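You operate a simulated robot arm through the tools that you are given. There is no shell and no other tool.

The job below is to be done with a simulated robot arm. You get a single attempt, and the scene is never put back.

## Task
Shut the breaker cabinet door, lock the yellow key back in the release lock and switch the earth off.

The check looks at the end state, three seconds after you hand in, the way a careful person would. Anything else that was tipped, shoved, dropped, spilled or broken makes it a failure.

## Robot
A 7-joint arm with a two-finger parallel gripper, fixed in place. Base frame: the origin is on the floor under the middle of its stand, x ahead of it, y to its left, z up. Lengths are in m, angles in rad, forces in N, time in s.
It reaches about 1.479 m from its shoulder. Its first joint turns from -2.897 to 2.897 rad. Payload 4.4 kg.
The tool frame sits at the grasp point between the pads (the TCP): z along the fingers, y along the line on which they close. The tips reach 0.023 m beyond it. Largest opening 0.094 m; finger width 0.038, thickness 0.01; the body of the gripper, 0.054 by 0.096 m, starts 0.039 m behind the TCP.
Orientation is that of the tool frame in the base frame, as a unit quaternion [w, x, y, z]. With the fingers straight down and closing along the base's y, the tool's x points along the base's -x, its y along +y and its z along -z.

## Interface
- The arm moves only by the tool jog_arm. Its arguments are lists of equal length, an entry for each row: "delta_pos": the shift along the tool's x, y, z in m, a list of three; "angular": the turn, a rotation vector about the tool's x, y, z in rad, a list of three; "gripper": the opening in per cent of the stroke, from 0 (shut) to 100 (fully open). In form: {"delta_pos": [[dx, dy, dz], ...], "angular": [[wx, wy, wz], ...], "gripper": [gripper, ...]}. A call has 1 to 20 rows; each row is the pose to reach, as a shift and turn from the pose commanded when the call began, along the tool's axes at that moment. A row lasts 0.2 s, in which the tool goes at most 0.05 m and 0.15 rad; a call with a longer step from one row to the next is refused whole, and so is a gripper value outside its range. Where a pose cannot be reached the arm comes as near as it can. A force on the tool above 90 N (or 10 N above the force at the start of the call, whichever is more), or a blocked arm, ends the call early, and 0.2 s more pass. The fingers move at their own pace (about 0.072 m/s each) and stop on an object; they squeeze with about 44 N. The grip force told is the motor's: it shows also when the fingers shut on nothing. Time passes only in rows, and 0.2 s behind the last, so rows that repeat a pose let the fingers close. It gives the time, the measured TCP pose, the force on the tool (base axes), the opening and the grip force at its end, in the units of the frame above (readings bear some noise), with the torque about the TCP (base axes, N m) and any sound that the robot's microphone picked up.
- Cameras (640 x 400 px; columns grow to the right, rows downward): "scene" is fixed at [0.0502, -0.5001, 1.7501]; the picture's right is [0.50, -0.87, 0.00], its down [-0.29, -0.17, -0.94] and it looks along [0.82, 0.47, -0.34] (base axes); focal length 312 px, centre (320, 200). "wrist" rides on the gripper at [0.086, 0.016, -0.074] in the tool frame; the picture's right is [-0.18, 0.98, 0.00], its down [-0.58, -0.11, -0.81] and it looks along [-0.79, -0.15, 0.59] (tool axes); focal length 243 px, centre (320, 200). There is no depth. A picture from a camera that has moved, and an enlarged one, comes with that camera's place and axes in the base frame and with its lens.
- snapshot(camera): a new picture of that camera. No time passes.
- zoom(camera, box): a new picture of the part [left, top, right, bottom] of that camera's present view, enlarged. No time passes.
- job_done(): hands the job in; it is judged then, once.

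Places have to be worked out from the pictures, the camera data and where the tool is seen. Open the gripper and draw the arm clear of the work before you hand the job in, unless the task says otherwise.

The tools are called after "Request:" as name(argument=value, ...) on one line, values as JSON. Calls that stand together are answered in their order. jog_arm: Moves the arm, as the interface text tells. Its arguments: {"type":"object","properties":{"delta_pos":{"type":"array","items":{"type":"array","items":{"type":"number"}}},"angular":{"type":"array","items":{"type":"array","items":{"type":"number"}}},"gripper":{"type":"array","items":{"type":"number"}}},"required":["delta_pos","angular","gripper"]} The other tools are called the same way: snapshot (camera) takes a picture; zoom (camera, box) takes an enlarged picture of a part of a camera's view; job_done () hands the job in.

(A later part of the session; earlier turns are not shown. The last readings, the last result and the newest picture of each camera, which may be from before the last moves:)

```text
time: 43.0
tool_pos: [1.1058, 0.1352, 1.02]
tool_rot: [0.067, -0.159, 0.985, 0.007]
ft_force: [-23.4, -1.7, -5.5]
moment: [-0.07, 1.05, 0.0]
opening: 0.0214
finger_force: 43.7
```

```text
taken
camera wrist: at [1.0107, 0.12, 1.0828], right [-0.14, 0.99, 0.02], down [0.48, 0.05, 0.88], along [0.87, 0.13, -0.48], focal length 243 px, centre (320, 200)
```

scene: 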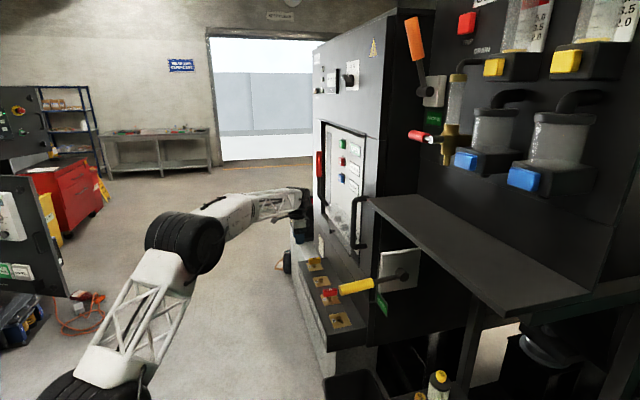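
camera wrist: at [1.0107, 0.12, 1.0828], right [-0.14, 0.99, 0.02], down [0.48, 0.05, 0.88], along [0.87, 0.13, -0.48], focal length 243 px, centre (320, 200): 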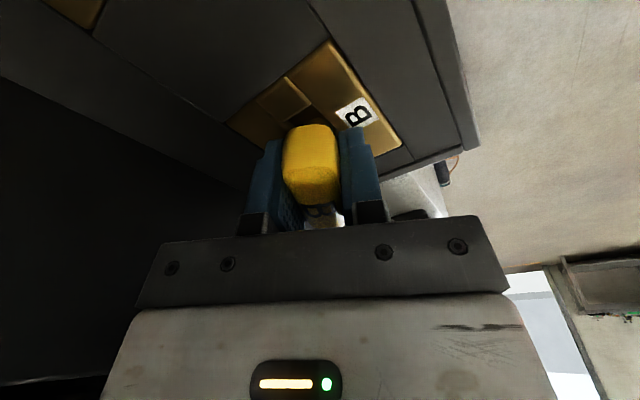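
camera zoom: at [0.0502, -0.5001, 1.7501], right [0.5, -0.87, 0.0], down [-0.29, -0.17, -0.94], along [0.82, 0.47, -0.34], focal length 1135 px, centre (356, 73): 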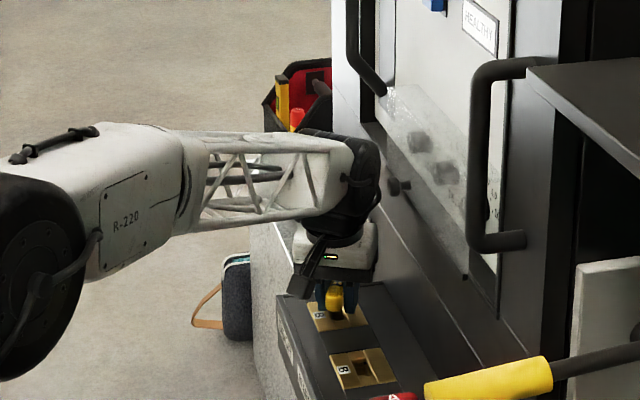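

The turn is at about 63° and the wrist gap to the door is about 2 cm. For the last 27° I'll spin about the tool's own axis so the small outward lean is kept, easing 1.5 mm back in x.

Request:
jog_arm(delta_pos=[[0.0014, 0.0005, -0.0002], [0.0014, 0.0005, -0.0002], [0.0014, 0.0005, -0.0002], [0.0014, 0.0005, -0.0002], [0.0014, 0.0005, -0.0002]], angular=[[0, 0, -0.1], [0, 0, -0.2], [0, 0, -0.3], [0, 0, -0.4], [0, 0, -0.466]], gripper=[0, 0, 0, 0, 0])

Request:
zoom(camera="scene", box=[260, 180, 360, 290])

Request:
snapshot(camera="wrist")

```text
time: 44.2
tool_pos: [1.1054, 0.1362, 1.0218]
tool_rot: [0.068, -0.382, 0.922, -0.009]
ft_force: [-13.2, 28.3, -2.2]
moment: [1.26, 0.52, -0.07]
opening: 0.0222
finger_force: 44.4
```

```text
3.64 times, centred on (310, 235) of scene
camera zoom: at [0.0502, -0.5001, 1.7501], right [0.5, -0.87, 0.0], down [-0.29, -0.17, -0.94], along [0.82, 0.47, -0.34], focal length 1135 px, centre (356, 73)
```

zoom: 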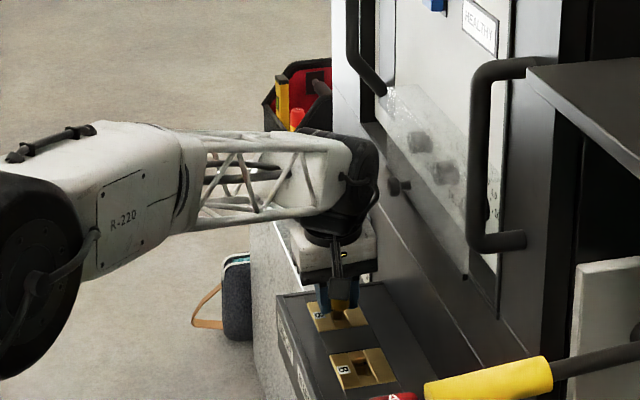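

```text
taken
camera wrist: at [1.0234, 0.0832, 1.0848], right [-0.56, 0.83, -0.05], down [0.38, 0.3, 0.88], along [0.74, 0.48, -0.48], focal length 243 px, centre (320, 200)
```

wrist: 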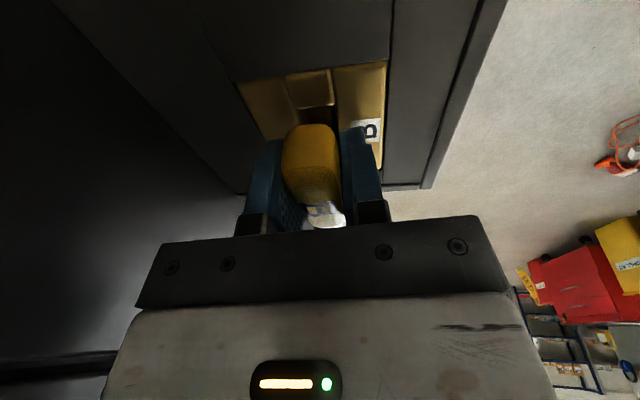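

The turn is complete at 90° with no torque, but the tool is about 2 mm too far inward (29 N). I'll relieve that and then try lifting the key gently.

Request:
jog_arm(delta_pos=[[0, 0.0024, -0.0002], [0, 0.0024, -0.0002], [-0.0002, 0.0022, -0.0032], [-0.0005, 0.002, -0.0062]], angular=[[0, 0, 0], [0, 0, 0], [0, 0, 0], [0, 0, 0]], gripper=[0, 0, 0, 0])

Request:
snapshot(camera="wrist")

```text
time: 45.2
tool_pos: [1.1033, 0.1375, 1.0278]
tool_rot: [0.068, -0.381, 0.922, -0.009]
ft_force: [0.4, 25.1, -11.5]
moment: [1.19, -0.05, 0.03]
opening: 0.0217
finger_force: 44.4
```

```text
taken
camera wrist: at [1.022, 0.0839, 1.0896], right [-0.56, 0.83, -0.05], down [0.38, 0.3, 0.87], along [0.74, 0.47, -0.48], focal length 243 px, centre (320, 200)
```

wrist: 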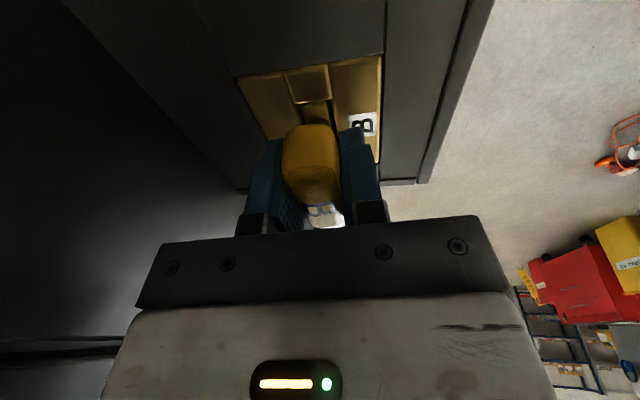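

It came up about 6 mm with modest force, so the key is free. I'll ease +y by 2 mm and lift further.

Request:
jog_arm(delta_pos=[[-0.0014, 0.0014, 0], [-0.0026, 0.0007, -0.0099], [-0.0038, 0, -0.0198], [-0.005, -0.0006, -0.0297]], angular=[[0, 0, 0], [0, 0, 0], [0, 0, 0], [0, 0, 0]], gripper=[0, 0, 0, 0])

Request:
snapshot(camera="wrist")

Request:
zoom(camera="scene", box=[280, 200, 360, 280])

```text
time: 46.2
tool_pos: [1.1018, 0.1383, 1.0564]
tool_rot: [0.069, -0.381, 0.922, -0.009]
ft_force: [0.1, 0.5, -0.8]
moment: [-0.02, 0.01, -0.02]
opening: 0.021
finger_force: 43.5
```

```text
taken
camera wrist: at [1.021, 0.0856, 1.1197], right [-0.56, 0.83, -0.05], down [0.38, 0.3, 0.88], along [0.74, 0.47, -0.48], focal length 243 px, centre (320, 200)
```

wrist: 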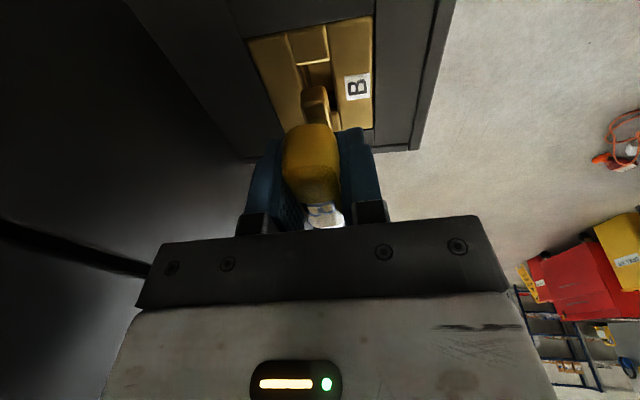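

```text
5.00 times, centred on (320, 240) of scene
camera zoom: at [0.0502, -0.5001, 1.7501], right [0.5, -0.87, 0.0], down [-0.29, -0.17, -0.94], along [0.82, 0.47, -0.34], focal length 1561 px, centre (320, 0)
```

zoom: 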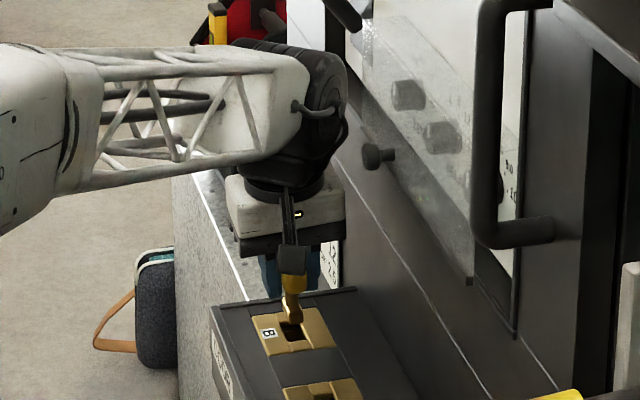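

The force has dropped to zero, so the key is out of the DOOR lock. I'll zoom on the key blade to see its shape and length.

Request:
zoom(camera="wrist", box=[230, 10, 400, 150])

Request:
zoom(camera="scene", box=[300, 240, 340, 280])

```text
2.86 times, centred on (315, 80) of wrist
camera zoom: at [1.021, 0.0856, 1.1197], right [-0.56, 0.83, -0.05], down [0.38, 0.3, 0.88], along [0.74, 0.47, -0.48], focal length 693 px, centre (334, 543)
```

zoom: 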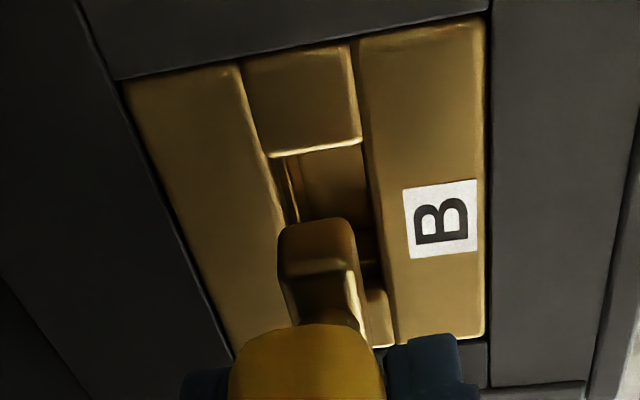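

```text
10.00 times, centred on (320, 260) of scene
camera zoom: at [0.0502, -0.5001, 1.7501], right [0.5, -0.87, 0.0], down [-0.29, -0.17, -0.94], along [0.82, 0.47, -0.34], focal length 3122 px, centre (320, -400)
```

zoom: 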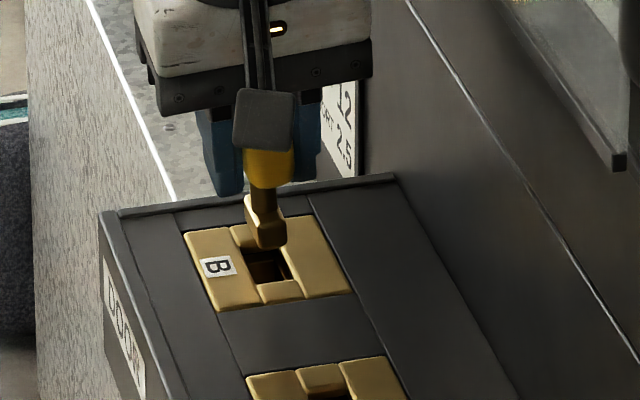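

The key has a T-shaped foot about 15 mm wide and the slots are about 18 mm wide, so alignment must be good. Before moving sideways, I'll check whether the small black knob and clear flap near the window stick out past the closed door.

Request:
zoom(camera="scene", box=[320, 205, 365, 265])

Request:
zoom(camera="scene", box=[315, 130, 375, 210])

```text
6.67 times, centred on (342, 235) of scene
camera zoom: at [0.0502, -0.5001, 1.7501], right [0.5, -0.87, 0.0], down [-0.29, -0.17, -0.94], along [0.82, 0.47, -0.34], focal length 2081 px, centre (170, -33)
```

zoom: 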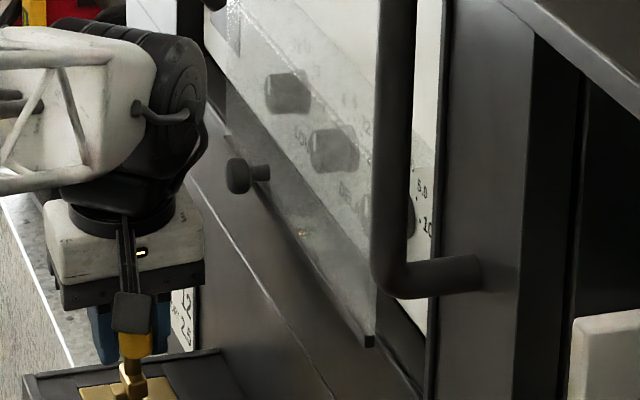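

```text
5.00 times, centred on (345, 170) of scene
camera zoom: at [0.0502, -0.5001, 1.7501], right [0.5, -0.87, 0.0], down [-0.29, -0.17, -0.94], along [0.82, 0.47, -0.34], focal length 1561 px, centre (195, 350)
```

zoom: 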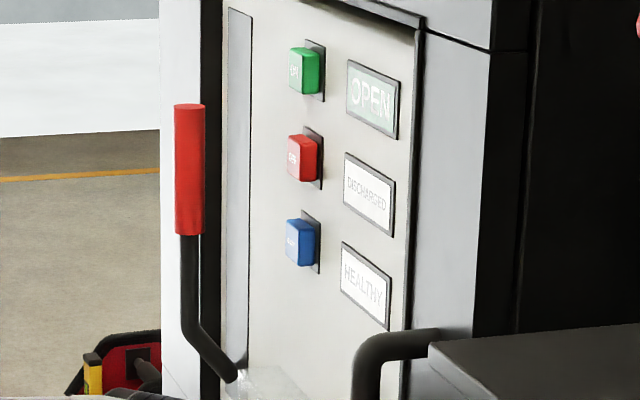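

The clear flap and its knob stick out through the door window just behind the RELEASE lock, to about n≈0.74. My present grip, with the gripper's wide side toward the door, would bring the wrist too near the flap there. So I'll set the key back in the DOOR slot and re-grip it lengthwise with an outward lean. First I straighten the key and lower it back in.

Request:
jog_arm(delta_pos=[[0, -0.003, 0.0002], [0, -0.003, 0.0002], [0.0012, -0.0023, 0.01], [0.0024, -0.0016, 0.02], [0.003, -0.0012, 0.025]], angular=[[-0.05, 0, 0], [-0.05, 0, 0], [-0.05, 0, 0], [-0.05, 0, 0], [-0.05, 0, 0]], gripper=[0, 0, 0, 0, 0])

Request:
zoom(camera="wrist", box=[230, 10, 400, 150])

Request:
zoom(camera="scene", box=[280, 200, 360, 280])

```text
time: 47.5
tool_pos: [1.1051, 0.1352, 1.0324]
tool_rot: [0.059, -0.383, 0.922, 0.014]
ft_force: [0.3, 0.0, -0.5]
moment: [-0.02, 0.02, 0.02]
opening: 0.0213
finger_force: 43.9
```

```text
2.86 times, centred on (315, 80) of wrist
camera zoom: at [1.0257, 0.0804, 1.0953], right [-0.57, 0.82, 0.0], down [0.41, 0.28, 0.87], along [0.72, 0.5, -0.49], focal length 693 px, centre (334, 543)
```

zoom: 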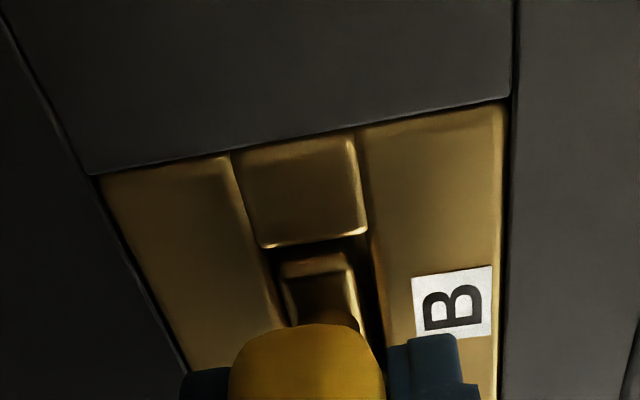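

```text
5.00 times, centred on (320, 240) of scene
camera zoom: at [0.0502, -0.5001, 1.7501], right [0.5, -0.87, 0.0], down [-0.29, -0.17, -0.94], along [0.82, 0.47, -0.34], focal length 1561 px, centre (320, 0)
```

zoom: 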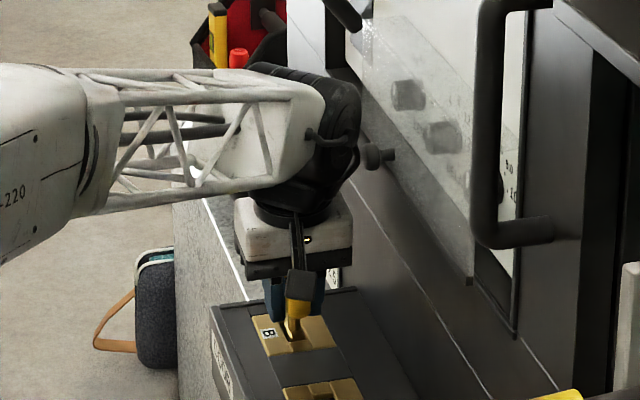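

The foot slid into the DOOR slot with zero force at TCP (1.105, 0.135), which confirms the slot alignment. I'll release the key there, lift straight up, then move outward.

Request:
jog_arm(delta_pos=[[0, 0, 0], [0, 0, 0], [0, 0, 0], [-0.0024, -0.0004, -0.02], [-0.0048, -0.0008, -0.04], [-0.0072, -0.0012, -0.0596], [-0.0072, 0.0188, -0.06], [-0.0072, 0.0388, -0.0604], [-0.0072, 0.0587, -0.0608]], angular=[[0, 0, 0], [0, 0, 0], [0, 0, 0], [0, 0, 0], [0, 0, 0], [0, 0, 0], [0, 0, 0], [0, 0, 0], [0, 0, 0]], gripper=[40, 50, 50, 50, 50, 50, 50, 50, 50])

Request:
snapshot(camera="wrist")

Request:
zoom(camera="scene", box=[280, 200, 360, 280])

```text
time: 49.5
tool_pos: [1.063, 0.1783, 1.093]
tool_rot: [0.058, -0.384, 0.922, 0.013]
ft_force: [0.6, 0.3, 0.3]
moment: [-0.04, -0.01, -0.02]
opening: 0.047
finger_force: 0.1
```

```text
taken
camera wrist: at [0.9836, 0.1225, 1.1566], right [-0.57, 0.82, 0.0], down [0.41, 0.28, 0.87], along [0.72, 0.5, -0.49], focal length 243 px, centre (320, 200)
```

wrist: 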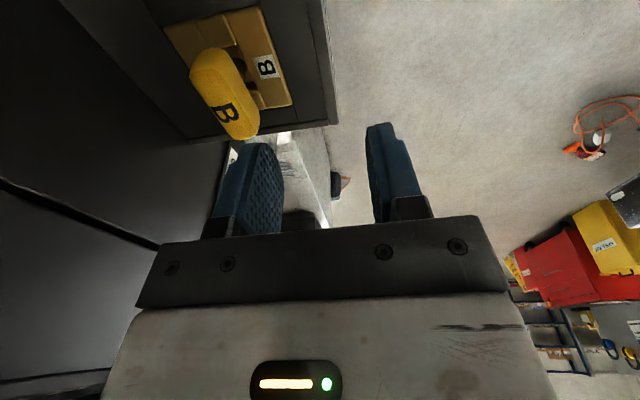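

```text
5.00 times, centred on (320, 240) of scene
camera zoom: at [0.0502, -0.5001, 1.7501], right [0.5, -0.87, 0.0], down [-0.29, -0.17, -0.94], along [0.82, 0.47, -0.34], focal length 1561 px, centre (320, 0)
```

zoom: 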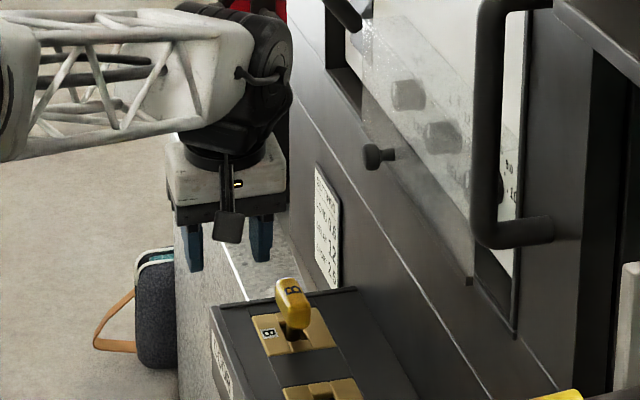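

The key now stands in the DOOR lock, turned free with its bow along the row. I'll zoom to check how it stands and its length.

Request:
zoom(camera="wrist", box=[150, 0, 310, 150])

Request:
zoom(camera="scene", box=[300, 245, 350, 290])

```text
2.67 times, centred on (230, 75) of wrist
camera zoom: at [0.9836, 0.1225, 1.1566], right [-0.57, 0.82, 0.0], down [0.41, 0.28, 0.87], along [0.72, 0.5, -0.49], focal length 647 px, centre (560, 533)
```

zoom: 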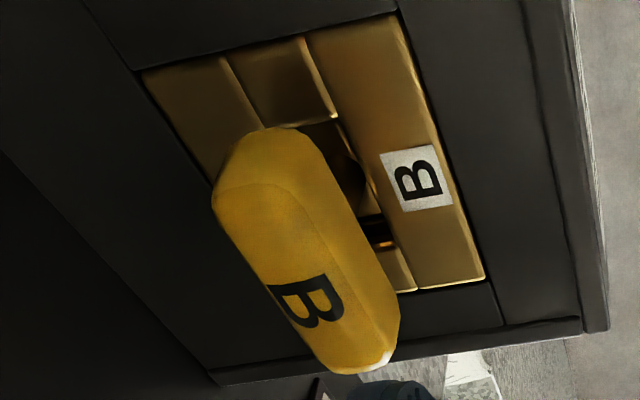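

```text
8.89 times, centred on (325, 268) of scene
camera zoom: at [0.0502, -0.5001, 1.7501], right [0.5, -0.87, 0.0], down [-0.29, -0.17, -0.94], along [0.82, 0.47, -0.34], focal length 2775 px, centre (276, -400)
```

zoom: 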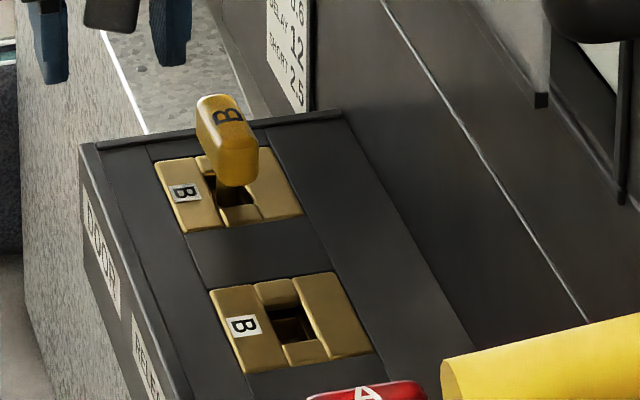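

The key stands upright. Now I'll swing the gripper to the front-facing heading with a 12° outward lean, opened to 75%, so I can take the bow lengthwise.

Request:
jog_arm(delta_pos=[[-0.0008, -0.0001, -0.0066], [-0.0016, -0.0003, -0.0133], [-0.0024, -0.0004, -0.0199], [-0.0024, -0.0004, -0.0199], [-0.0024, -0.0004, -0.0199], [-0.0024, -0.0004, -0.0199], [-0.0024, -0.0004, -0.0199], [-0.0024, -0.0004, -0.0199], [-0.0024, -0.0004, -0.0199], [-0.0024, -0.0004, -0.0199], [-0.0024, -0.0004, -0.0199], [-0.0024, -0.0004, -0.0199]], angular=[[0.0202, -0.0046, 0.1294], [0.0404, -0.0092, 0.2589], [0.0606, -0.0138, 0.3883], [0.0808, -0.0184, 0.5177], [0.101, -0.023, 0.6472], [0.1213, -0.0277, 0.7766], [0.1415, -0.0323, 0.906], [0.1617, -0.0369, 1.0355], [0.1819, -0.0415, 1.1649], [0.2021, -0.0461, 1.2943], [0.2223, -0.0507, 1.4238], [0.2425, -0.0553, 1.5532]], gripper=[50, 50, 50, 50, 75, 75, 75, 75, 75, 75, 75, 75])

Request:
snapshot(camera="wrist")

Request:
zoom(camera="scene", box=[260, 180, 360, 290])

```text
time: 52.0
tool_pos: [1.0626, 0.1779, 1.1127]
tool_rot: [0.097, 0.381, 0.919, -0.04]
ft_force: [-0.2, -0.3, -1.0]
moment: [-0.02, -0.03, 0.0]
opening: 0.0706
finger_force: 0.1
```

```text
taken
camera wrist: at [1.0035, 0.26, 1.1674], right [0.82, 0.57, 0.04], down [0.21, -0.36, 0.91], along [0.53, -0.74, -0.41], focal length 243 px, centre (320, 200)
```

wrist: 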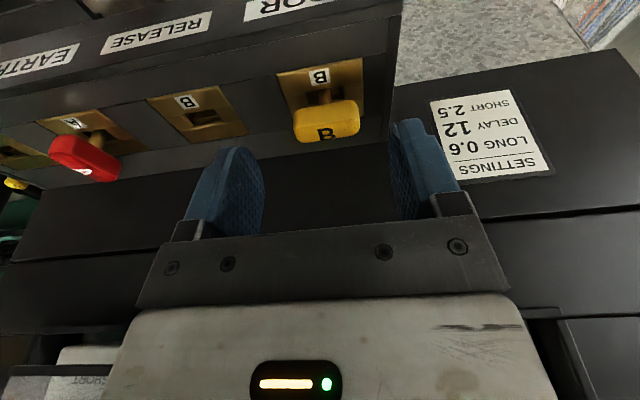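

```text
3.64 times, centred on (310, 235) of scene
camera zoom: at [0.0502, -0.5001, 1.7501], right [0.5, -0.87, 0.0], down [-0.29, -0.17, -0.94], along [0.82, 0.47, -0.34], focal length 1135 px, centre (356, 73)
```

zoom: 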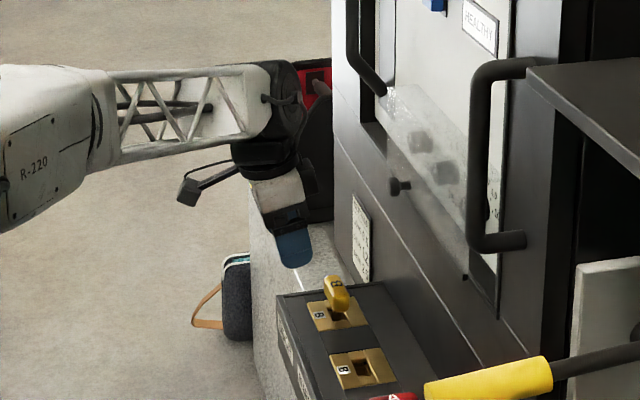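

The key is centred between the open fingers along the row. I'll move over it and lower to grip the bow lengthwise at TCP z≈1.022.

Request:
jog_arm(delta_pos=[[-0.0178, 0, 0.0132], [-0.0355, 0, 0.0265], [-0.0533, 0, 0.0397], [-0.049, 0, 0.0603], [-0.0446, 0, 0.0809], [-0.0402, 0, 0.1015], [-0.0402, 0, 0.1015]], angular=[[0, 0, 0], [0, 0, 0], [0, 0, 0], [0, 0, 0], [0, 0, 0], [0, 0, 0], [0, 0, 0]], gripper=[75, 75, 75, 75, 75, 75, 75])

Request:
snapshot(camera="wrist")

Request:
zoom(camera="scene", box=[260, 180, 360, 290])

```text
time: 53.6
tool_pos: [1.1044, 0.1347, 1.0224]
tool_rot: [0.095, 0.38, 0.919, -0.04]
ft_force: [0.0, -0.1, 0.0]
moment: [0.01, -0.01, 0.0]
opening: 0.0703
finger_force: 0.1
```

```text
taken
camera wrist: at [1.0459, 0.216, 1.0766], right [0.82, 0.57, 0.04], down [0.21, -0.36, 0.91], along [0.53, -0.74, -0.41], focal length 243 px, centre (320, 200)
```

wrist: 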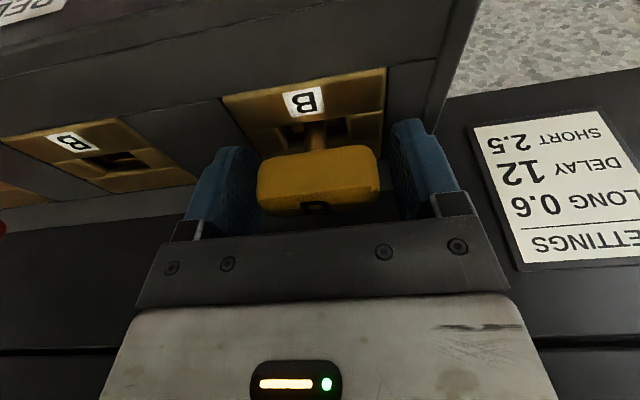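

```text
3.64 times, centred on (310, 235) of scene
camera zoom: at [0.0502, -0.5001, 1.7501], right [0.5, -0.87, 0.0], down [-0.29, -0.17, -0.94], along [0.82, 0.47, -0.34], focal length 1135 px, centre (356, 73)
```

zoom: 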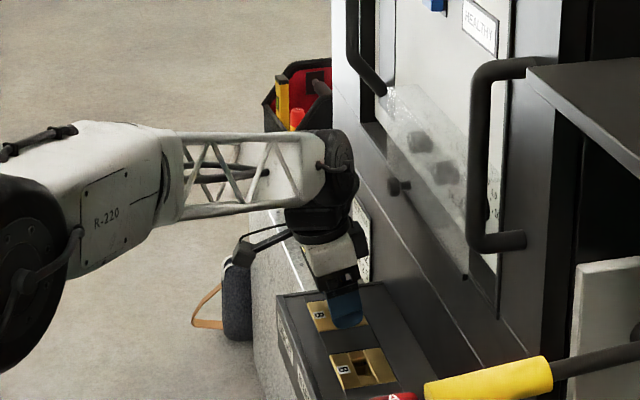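

The bow is between the fingers. I'll close on its ends.

Request:
jog_arm(delta_pos=[[0, 0, 0], [0, 0, 0], [0, 0, 0], [0, 0, 0]], angular=[[0, 0, 0], [0, 0, 0], [0, 0, 0], [0, 0, 0]], gripper=[65, 40, 0, 0])

Request:
snapshot(camera="wrist")

```text
time: 54.6
tool_pos: [1.106, 0.1348, 1.0209]
tool_rot: [0.096, 0.381, 0.919, -0.04]
ft_force: [-1.7, -0.5, 0.3]
moment: [-0.05, 0.08, 0.0]
opening: 0.0556
finger_force: 44.0
```

```text
taken
camera wrist: at [1.0459, 0.216, 1.0768], right [0.82, 0.57, 0.04], down [0.21, -0.36, 0.91], along [0.53, -0.74, -0.41], focal length 243 px, centre (320, 200)
```

wrist: 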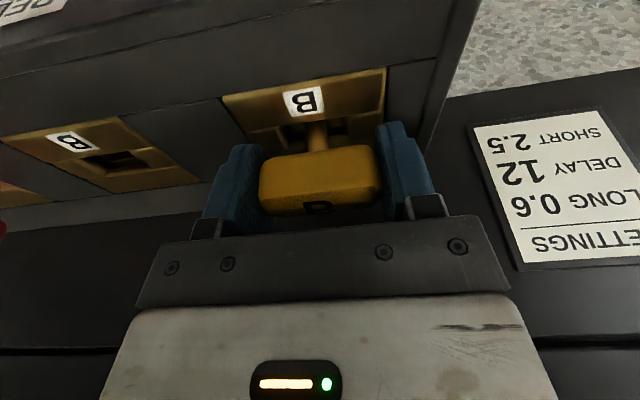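

Gripped lengthwise (55.6 mm) with almost no side load. I'll lift straight up 45 mm.

Request:
jog_arm(delta_pos=[[-0.0021, 0, -0.0098], [-0.0042, 0, -0.0196], [-0.0063, 0, -0.0294], [-0.0084, 0, -0.0392], [-0.0094, 0, -0.0441]], angular=[[0, 0, 0], [0, 0, 0], [0, 0, 0], [0, 0, 0], [0, 0, 0]], gripper=[0, 0, 0, 0, 0])

Request:
snapshot(camera="wrist")

Request:
zoom(camera="scene", box=[280, 200, 360, 280])

Request:
zoom(camera="wrist", box=[240, 40, 400, 220])

```text
time: 55.9
tool_pos: [1.1059, 0.1351, 1.0647]
tool_rot: [0.097, 0.38, 0.919, -0.04]
ft_force: [-0.3, 0.1, -1.0]
moment: [0.0, 0.02, 0.01]
opening: 0.0553
finger_force: 44.1
```

```text
taken
camera wrist: at [1.0463, 0.2177, 1.1202], right [0.82, 0.57, 0.04], down [0.21, -0.36, 0.91], along [0.53, -0.74, -0.41], focal length 243 px, centre (320, 200)
```

wrist: 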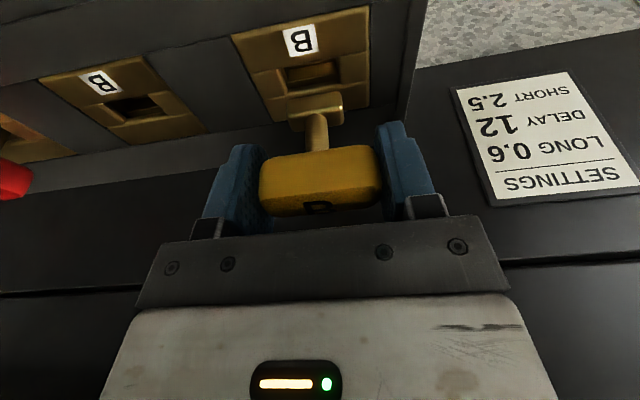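

```text
5.00 times, centred on (320, 240) of scene
camera zoom: at [0.0502, -0.5001, 1.7501], right [0.5, -0.87, 0.0], down [-0.29, -0.17, -0.94], along [0.82, 0.47, -0.34], focal length 1561 px, centre (320, 0)
```

zoom: 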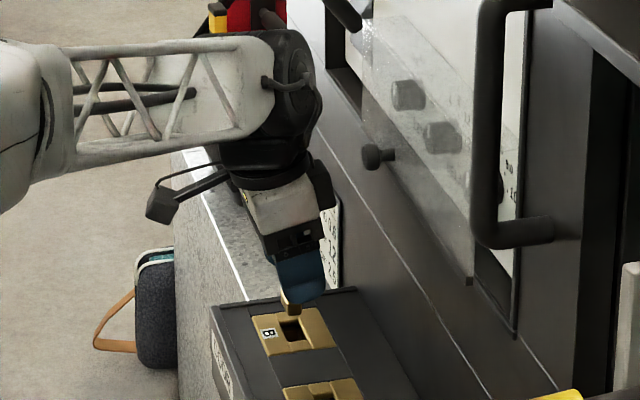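

```text
2.22 times, centred on (320, 130) of wrist
camera zoom: at [1.0463, 0.2177, 1.1202], right [0.82, 0.57, 0.04], down [0.21, -0.36, 0.91], along [0.53, -0.74, -0.41], focal length 539 px, centre (320, 356)
```

zoom: 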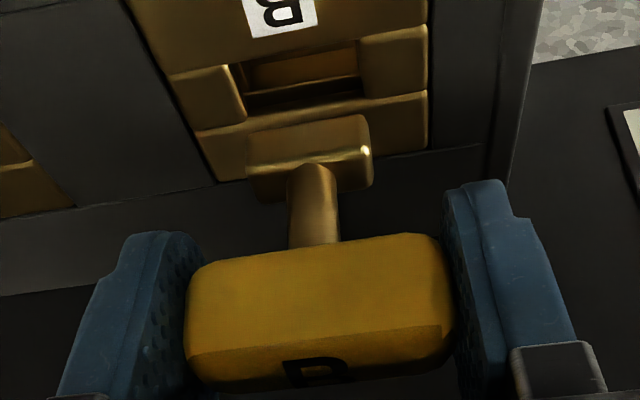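

The key hangs straight with its T-foot out of the DOOR slot. I'll carry it along the row by 120 mm to above RELEASE, swinging 3 cm outward on the way to avoid the flap knob.

Request:
jog_arm(delta_pos=[[0.0273, 0, -0.016], [0.0273, -0.04, -0.0161], [0.0273, -0.0801, -0.0161], [0.0273, -0.1201, -0.0161], [-0.0021, -0.1201, -0.0098], [0, -0.1201, 0], [0, -0.1201, 0]], angular=[[0, 0, 0], [0, 0, 0], [0, 0, 0], [0, 0, 0], [0, 0, 0], [0, 0, 0], [0, 0, 0]], gripper=[0, 0, 0, 0, 0, 0, 0])

Request:
snapshot(camera="wrist")

Request:
zoom(camera="wrist", box=[240, 40, 400, 220])

Request:
zoom(camera="scene", box=[280, 200, 360, 280])

```text
time: 57.5
tool_pos: [1.0212, 0.0511, 1.0657]
tool_rot: [0.097, 0.38, 0.919, -0.04]
ft_force: [0.6, -0.6, 0.1]
moment: [0.0, -0.01, 0.0]
opening: 0.0556
finger_force: 43.9
```

```text
taken
camera wrist: at [0.9615, 0.1333, 1.1208], right [0.82, 0.57, 0.04], down [0.21, -0.36, 0.91], along [0.53, -0.74, -0.41], focal length 243 px, centre (320, 200)
```

wrist: 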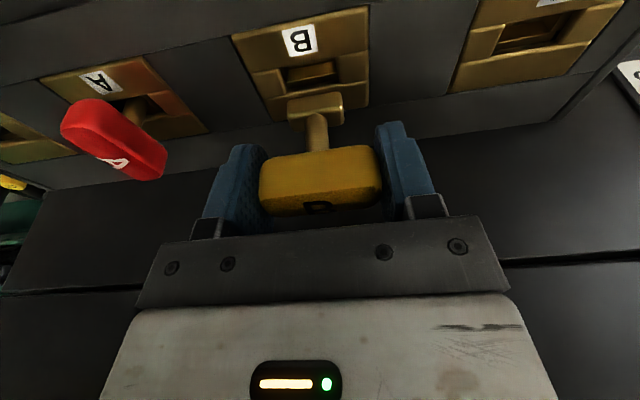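

```text
2.22 times, centred on (320, 130) of wrist
camera zoom: at [0.9615, 0.1333, 1.1208], right [0.82, 0.57, 0.04], down [0.21, -0.36, 0.91], along [0.53, -0.74, -0.41], focal length 539 px, centre (320, 356)
```

zoom: 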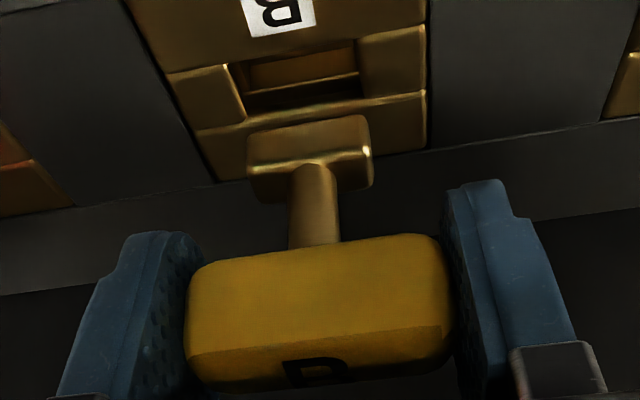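

```text
5.00 times, centred on (320, 240) of scene
camera zoom: at [0.0502, -0.5001, 1.7501], right [0.5, -0.87, 0.0], down [-0.29, -0.17, -0.94], along [0.82, 0.47, -0.34], focal length 1561 px, centre (320, 0)
```

zoom: 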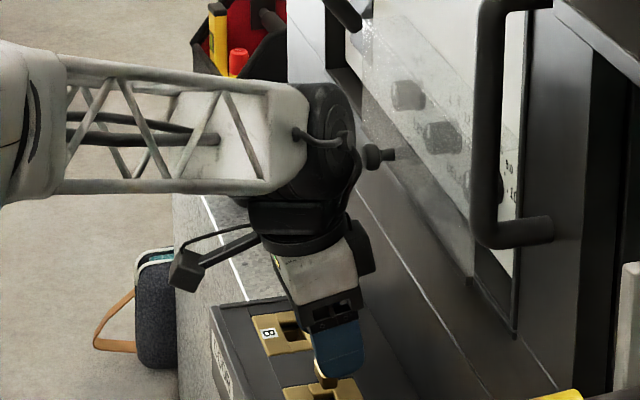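

The RELEASE plate sits in the same place in the image as the DOOR plate did, so the foot is above the RELEASE slot within about 0.5 mm. I'll lower it halfway and check the force.

Request:
jog_arm(delta_pos=[[0.0015, 0, 0.0069], [0.0029, 0, 0.0137], [0.0042, 0, 0.0196], [0.0052, 0, 0.0245]], angular=[[0, 0, 0], [0, 0, 0], [0, 0, 0], [0, 0, 0]], gripper=[0, 0, 0, 0])

Request:
snapshot(camera="wrist")

Request:
zoom(camera="wrist", box=[240, 40, 400, 220])

```text
time: 58.5
tool_pos: [1.0207, 0.0503, 1.0418]
tool_rot: [0.097, 0.381, 0.919, -0.041]
ft_force: [-1.0, 0.2, 0.1]
moment: [0.03, 0.0, 0.0]
opening: 0.0552
finger_force: 43.8
```

```text
taken
camera wrist: at [0.962, 0.1333, 1.0971], right [0.82, 0.57, 0.04], down [0.21, -0.36, 0.91], along [0.53, -0.74, -0.41], focal length 243 px, centre (320, 200)
```

wrist: 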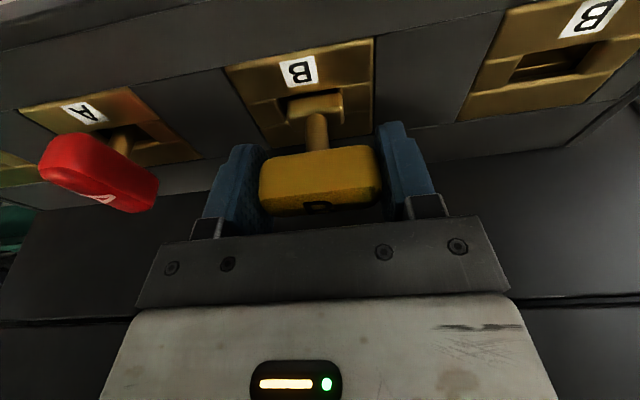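

```text
2.22 times, centred on (320, 130) of wrist
camera zoom: at [0.962, 0.1333, 1.0971], right [0.82, 0.57, 0.04], down [0.21, -0.36, 0.91], along [0.53, -0.74, -0.41], focal length 539 px, centre (320, 356)
```

zoom: 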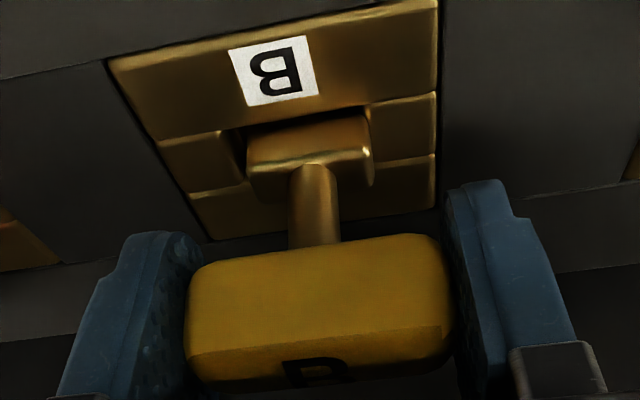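

The foot is entering the slot with no contact force. I'll continue down to seating depth.

Request:
jog_arm(delta_pos=[[0.001, 0, 0.0049], [0.0021, 0, 0.0098], [0.0031, 0, 0.0147], [0.0043, 0, 0.0201]], angular=[[0, 0, 0], [0, 0, 0], [0, 0, 0], [0, 0, 0]], gripper=[0, 0, 0, 0])

Request:
zoom(camera="wrist", box=[240, 40, 400, 220])

Request:
zoom(camera="scene", box=[280, 200, 360, 290])

```text
time: 59.5
tool_pos: [1.0198, 0.0503, 1.0261]
tool_rot: [0.097, 0.38, 0.919, -0.04]
ft_force: [-28.5, -17.5, 30.8]
moment: [-0.42, 0.85, 0.01]
opening: 0.0553
finger_force: 43.7
```

```text
2.22 times, centred on (320, 130) of wrist
camera zoom: at [0.9609, 0.1317, 1.0801], right [0.82, 0.57, 0.04], down [0.21, -0.36, 0.91], along [0.53, -0.74, -0.41], focal length 539 px, centre (320, 356)
```

zoom: 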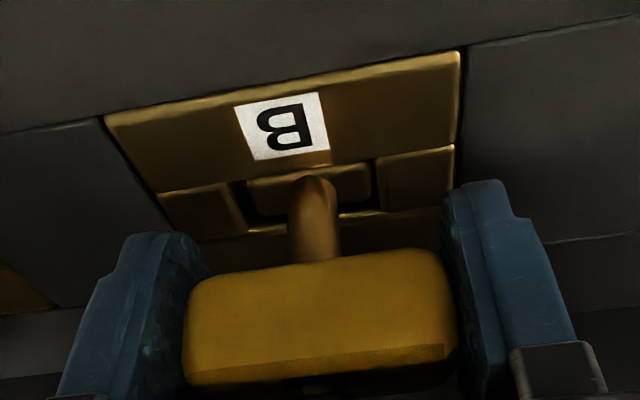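

```text
4.44 times, centred on (320, 245) of scene
camera zoom: at [0.0502, -0.5001, 1.7501], right [0.5, -0.87, 0.0], down [-0.29, -0.17, -0.94], along [0.82, 0.47, -0.34], focal length 1387 px, centre (320, 0)
```

zoom: 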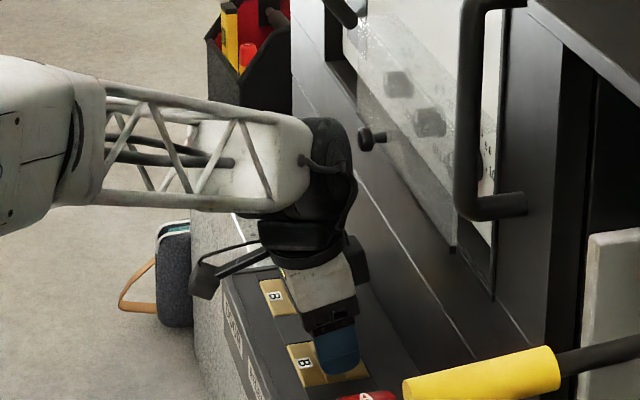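

The foot is partly in but presses on the far end of the slot (about 32 N along the row). I'll shift 2 mm toward −row with a slight lift and see the load drop.

Request:
jog_arm(delta_pos=[[-0.0004, -0.001, -0.002], [-0.0004, -0.002, -0.002], [-0.0004, -0.002, -0.002]], angular=[[0, 0, 0], [0, 0, 0], [0, 0, 0]], gripper=[0, 0, 0])

Request:
zoom(camera="wrist", box=[240, 40, 400, 220])

```text
time: 60.2
tool_pos: [1.0186, 0.049, 1.0236]
tool_rot: [0.095, 0.38, 0.919, -0.04]
ft_force: [8.5, -9.6, -5.5]
moment: [-0.46, -0.35, 0.0]
opening: 0.0557
finger_force: 43.9
```

```text
2.22 times, centred on (320, 130) of wrist
camera zoom: at [0.9597, 0.1303, 1.0782], right [0.82, 0.57, 0.04], down [0.21, -0.36, 0.91], along [0.53, -0.74, -0.41], focal length 539 px, centre (320, 356)
```

zoom: 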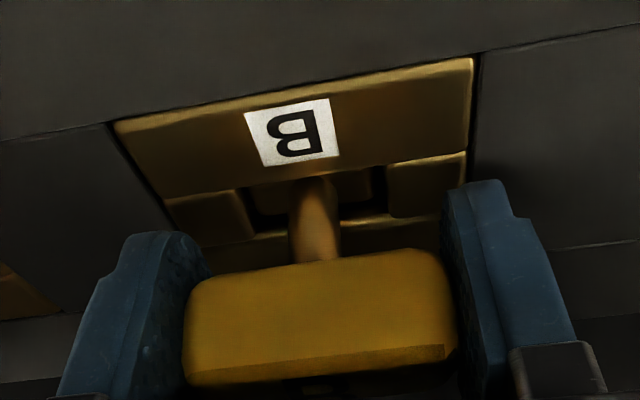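

The foot dropped in and row load is gone; only about 13 N remains across the slot. I'll ease 1 mm inward and lower the last 3 mm to the seat.

Request:
jog_arm(delta_pos=[[-0.0009, 0, 0.0002], [-0.0006, 0, 0.0017], [-0.0004, 0, 0.0031], [-0.0004, 0, 0.0031]], angular=[[0, 0, 0], [0, 0, 0], [0, 0, 0], [0, 0, 0]], gripper=[0, 0, 0, 0])

Request:
snapshot(camera="wrist")

```text
time: 61.2
tool_pos: [1.0185, 0.0495, 1.0229]
tool_rot: [0.097, 0.381, 0.919, -0.041]
ft_force: [-0.8, 1.0, 0.4]
moment: [0.05, 0.02, 0.0]
opening: 0.0555
finger_force: 44.5
```

```text
taken
camera wrist: at [0.9597, 0.1304, 1.0761], right [0.82, 0.57, 0.04], down [0.21, -0.36, 0.91], along [0.53, -0.74, -0.41], focal length 243 px, centre (320, 200)
```

wrist: 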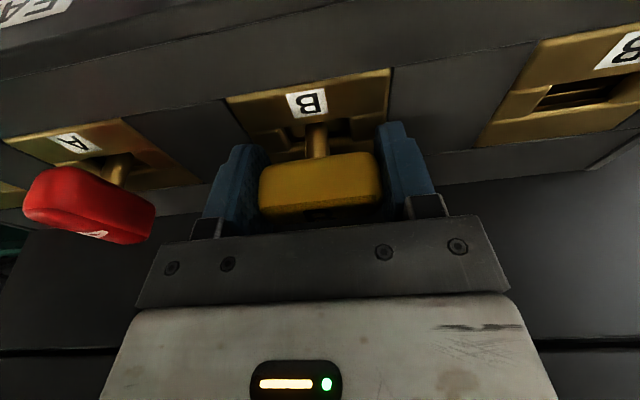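

Forces are near zero at almost the same depth as in the DOOR lock. I'll press 3 mm further to feel whether the key is bottomed.

Request:
jog_arm(delta_pos=[[0.0003, 0, 0.0015], [0.0006, 0, 0.0029], [0.0006, 0, 0.0029]], angular=[[0, 0, 0], [0, 0, 0], [0, 0, 0]], gripper=[0, 0, 0])

```text
time: 62.0
tool_pos: [1.0209, 0.0483, 1.0214]
tool_rot: [0.098, 0.381, 0.919, -0.039]
ft_force: [-9.6, -1.1, 29.2]
moment: [-0.37, 1.14, -0.2]
opening: 0.0554
finger_force: 43.7
```

The key bottoms at TCP z≈1.021, the same seating depth as in the DOOR lock. Locking is clockwise, the reverse of unlocking. I'll relieve the press and turn clockwise 0.3 rad, checking forces.

Request:
jog_arm(delta_pos=[[-0.0005, 0, -0.0025], [-0.0005, 0, -0.0025], [-0.0005, 0, -0.0025], [-0.0005, 0, -0.0025], [-0.0005, 0, -0.0025]], angular=[[0, 0, 0], [0.021, -0.0003, 0.098], [0.042, -0.0006, 0.1959], [0.063, -0.0009, 0.2939], [0.063, -0.0009, 0.2939]], gripper=[0, 0, 0, 0, 0])

Request:
snapshot(camera="wrist")

Request:
zoom(camera="scene", box=[280, 200, 360, 290])

```text
time: 63.2
tool_pos: [1.0195, 0.0483, 1.0218]
tool_rot: [0.088, 0.514, 0.852, -0.055]
ft_force: [-6.0, -3.5, 15.1]
moment: [0.25, -0.1, 1.0]
opening: 0.0578
finger_force: 44.1
```

```text
taken
camera wrist: at [0.9872, 0.1439, 1.076], right [0.95, 0.3, 0.04], down [0.09, -0.4, 0.91], along [0.29, -0.86, -0.41], focal length 243 px, centre (320, 200)
```

wrist: 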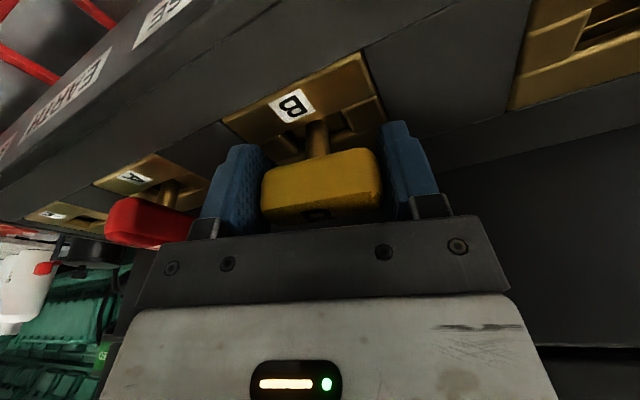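

```text
4.44 times, centred on (320, 245) of scene
camera zoom: at [0.0502, -0.5001, 1.7501], right [0.5, -0.87, 0.0], down [-0.29, -0.17, -0.94], along [0.82, 0.47, -0.34], focal length 1387 px, centre (320, 0)
```

zoom: 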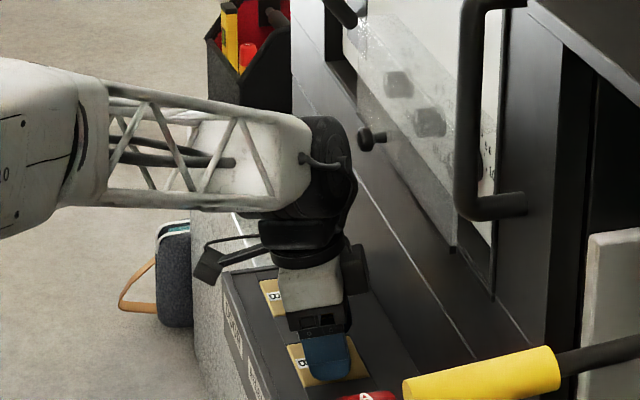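

There's about 1 N·m of resistance and the opening grew slightly. I'll zoom to see whether the key really turned with the gripper.

Request:
zoom(camera="wrist", box=[200, 40, 440, 230])

Request:
zoom(camera="scene", box=[310, 255, 350, 295])

```text
2.11 times, centred on (320, 135) of wrist
camera zoom: at [0.9872, 0.1439, 1.076], right [0.95, 0.3, 0.04], down [0.09, -0.4, 0.91], along [0.29, -0.86, -0.41], focal length 511 px, centre (320, 337)
```

zoom: 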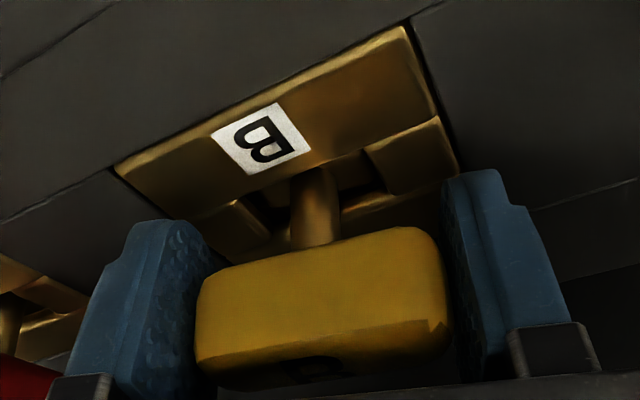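

```text
10.00 times, centred on (330, 275) of scene
camera zoom: at [0.0502, -0.5001, 1.7501], right [0.5, -0.87, 0.0], down [-0.29, -0.17, -0.94], along [0.82, 0.47, -0.34], focal length 3122 px, centre (220, -550)
```

zoom: 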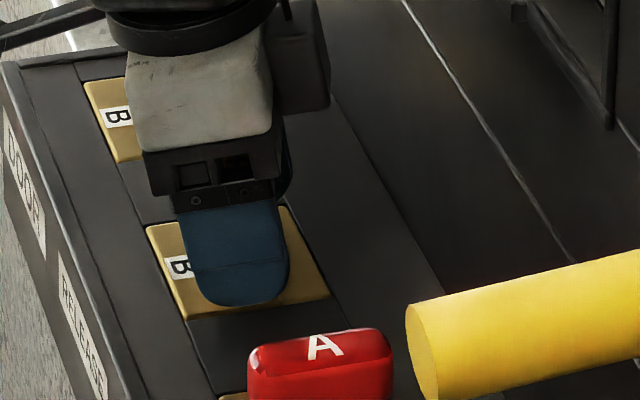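

The bow has turned about 14° relative to the plate against roughly 1 N·m. I'll turn another 0.15 rad and see if it keeps moving.

Request:
jog_arm(delta_pos=[[0, 0, 0], [0, 0, 0], [0, 0, 0]], angular=[[0.0158, -0.0002, 0.0735], [0.0315, -0.0005, 0.147], [0.0315, -0.0005, 0.147]], gripper=[0, 0, 0])

Request:
zoom(camera="wrist", box=[200, 40, 440, 230])

```text
time: 64.0
tool_pos: [1.0196, 0.0476, 1.0221]
tool_rot: [0.084, 0.576, 0.811, -0.061]
ft_force: [-7.3, -3.0, 15.7]
moment: [0.23, -0.03, 0.83]
opening: 0.0592
finger_force: 43.7
```

```text
2.11 times, centred on (320, 135) of wrist
camera zoom: at [1.002, 0.1476, 1.0759], right [0.99, 0.15, 0.04], down [0.03, -0.41, 0.91], along [0.15, -0.9, -0.41], focal length 511 px, centre (320, 337)
```

zoom: 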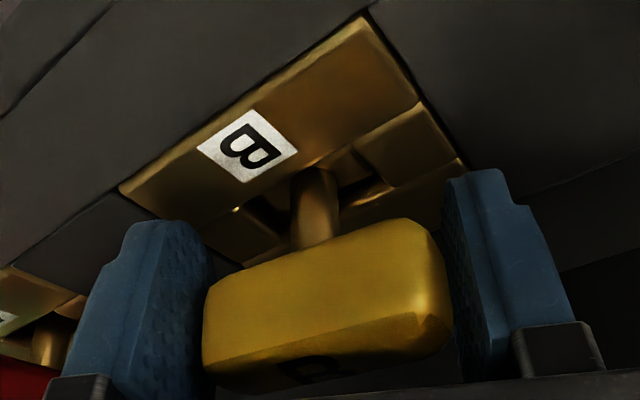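

The opening keeps growing (59 mm), so the key is lagging: it turned only about 10–13° and seems to bind, perhaps because it isn't fully seated. I'll turn back to the aligned position and check the seating.

Request:
jog_arm(delta_pos=[[0, 0, 0], [0, 0, 0], [0, 0, 0], [0, 0, 0], [0, 0, 0]], angular=[[-0.0231, -0.0002, -0.1097], [-0.0461, -0.0005, -0.2193], [-0.0692, -0.0007, -0.329], [-0.0909, -0.0009, -0.431], [-0.0909, -0.0009, -0.431]], gripper=[0, 0, 0, 0, 0])

Request:
zoom(camera="wrist", box=[240, 40, 400, 220])

Request:
snapshot(camera="wrist")

```text
time: 65.2
tool_pos: [1.0192, 0.0484, 1.0225]
tool_rot: [0.097, 0.385, 0.917, -0.041]
ft_force: [8.2, 0.3, 15.4]
moment: [0.49, -0.49, -0.06]
opening: 0.0556
finger_force: 43.9
```

```text
2.22 times, centred on (320, 130) of wrist
camera zoom: at [0.9616, 0.1312, 1.0759], right [0.83, 0.56, 0.04], down [0.2, -0.36, 0.91], along [0.52, -0.75, -0.41], focal length 539 px, centre (320, 356)
```

zoom: 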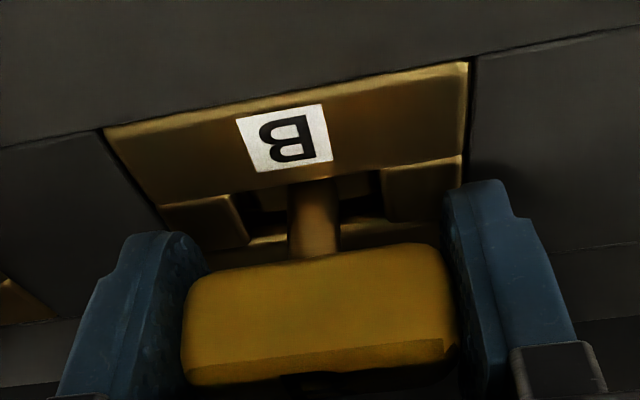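

```text
taken
camera wrist: at [0.9616, 0.1312, 1.0759], right [0.83, 0.56, 0.04], down [0.2, -0.36, 0.91], along [0.52, -0.75, -0.41], focal length 243 px, centre (320, 200)
```

wrist: 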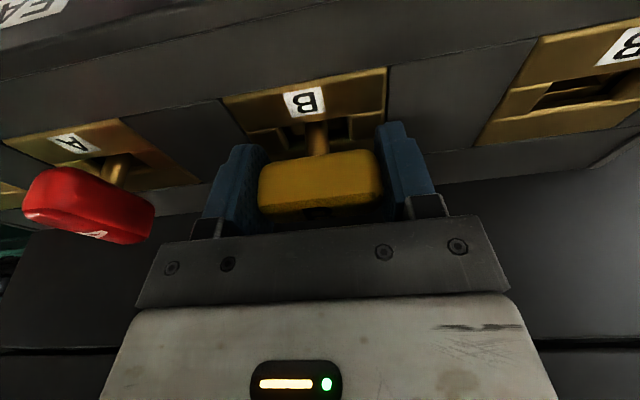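

Depth looks the same as when the key stood free in the DOOR lock. But during unlocking the key pushed up once turned, which suggests it has to be pressed down a few millimetres before it will turn. I'll press down further and watch the depth and force.

Request:
jog_arm(delta_pos=[[0.0004, 0, 0.002], [0.0008, 0, 0.0039], [0.0008, 0, 0.0039]], angular=[[0, 0, 0], [0, 0, 0], [0, 0, 0]], gripper=[0, 0, 0])

Request:
zoom(camera="wrist", box=[240, 40, 400, 220])

```text
time: 66.0
tool_pos: [1.0196, 0.0481, 1.0209]
tool_rot: [0.1, 0.386, 0.916, -0.04]
ft_force: [19.0, -13.4, 52.3]
moment: [-0.51, 0.62, 0.4]
opening: 0.0559
finger_force: 44.0
```

```text
2.22 times, centred on (320, 130) of wrist
camera zoom: at [0.9612, 0.1314, 1.0756], right [0.83, 0.56, 0.04], down [0.2, -0.36, 0.91], along [0.52, -0.75, -0.41], focal length 539 px, centre (320, 356)
```

zoom: 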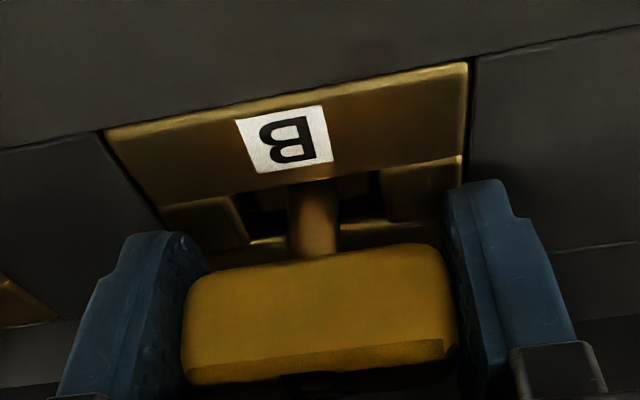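

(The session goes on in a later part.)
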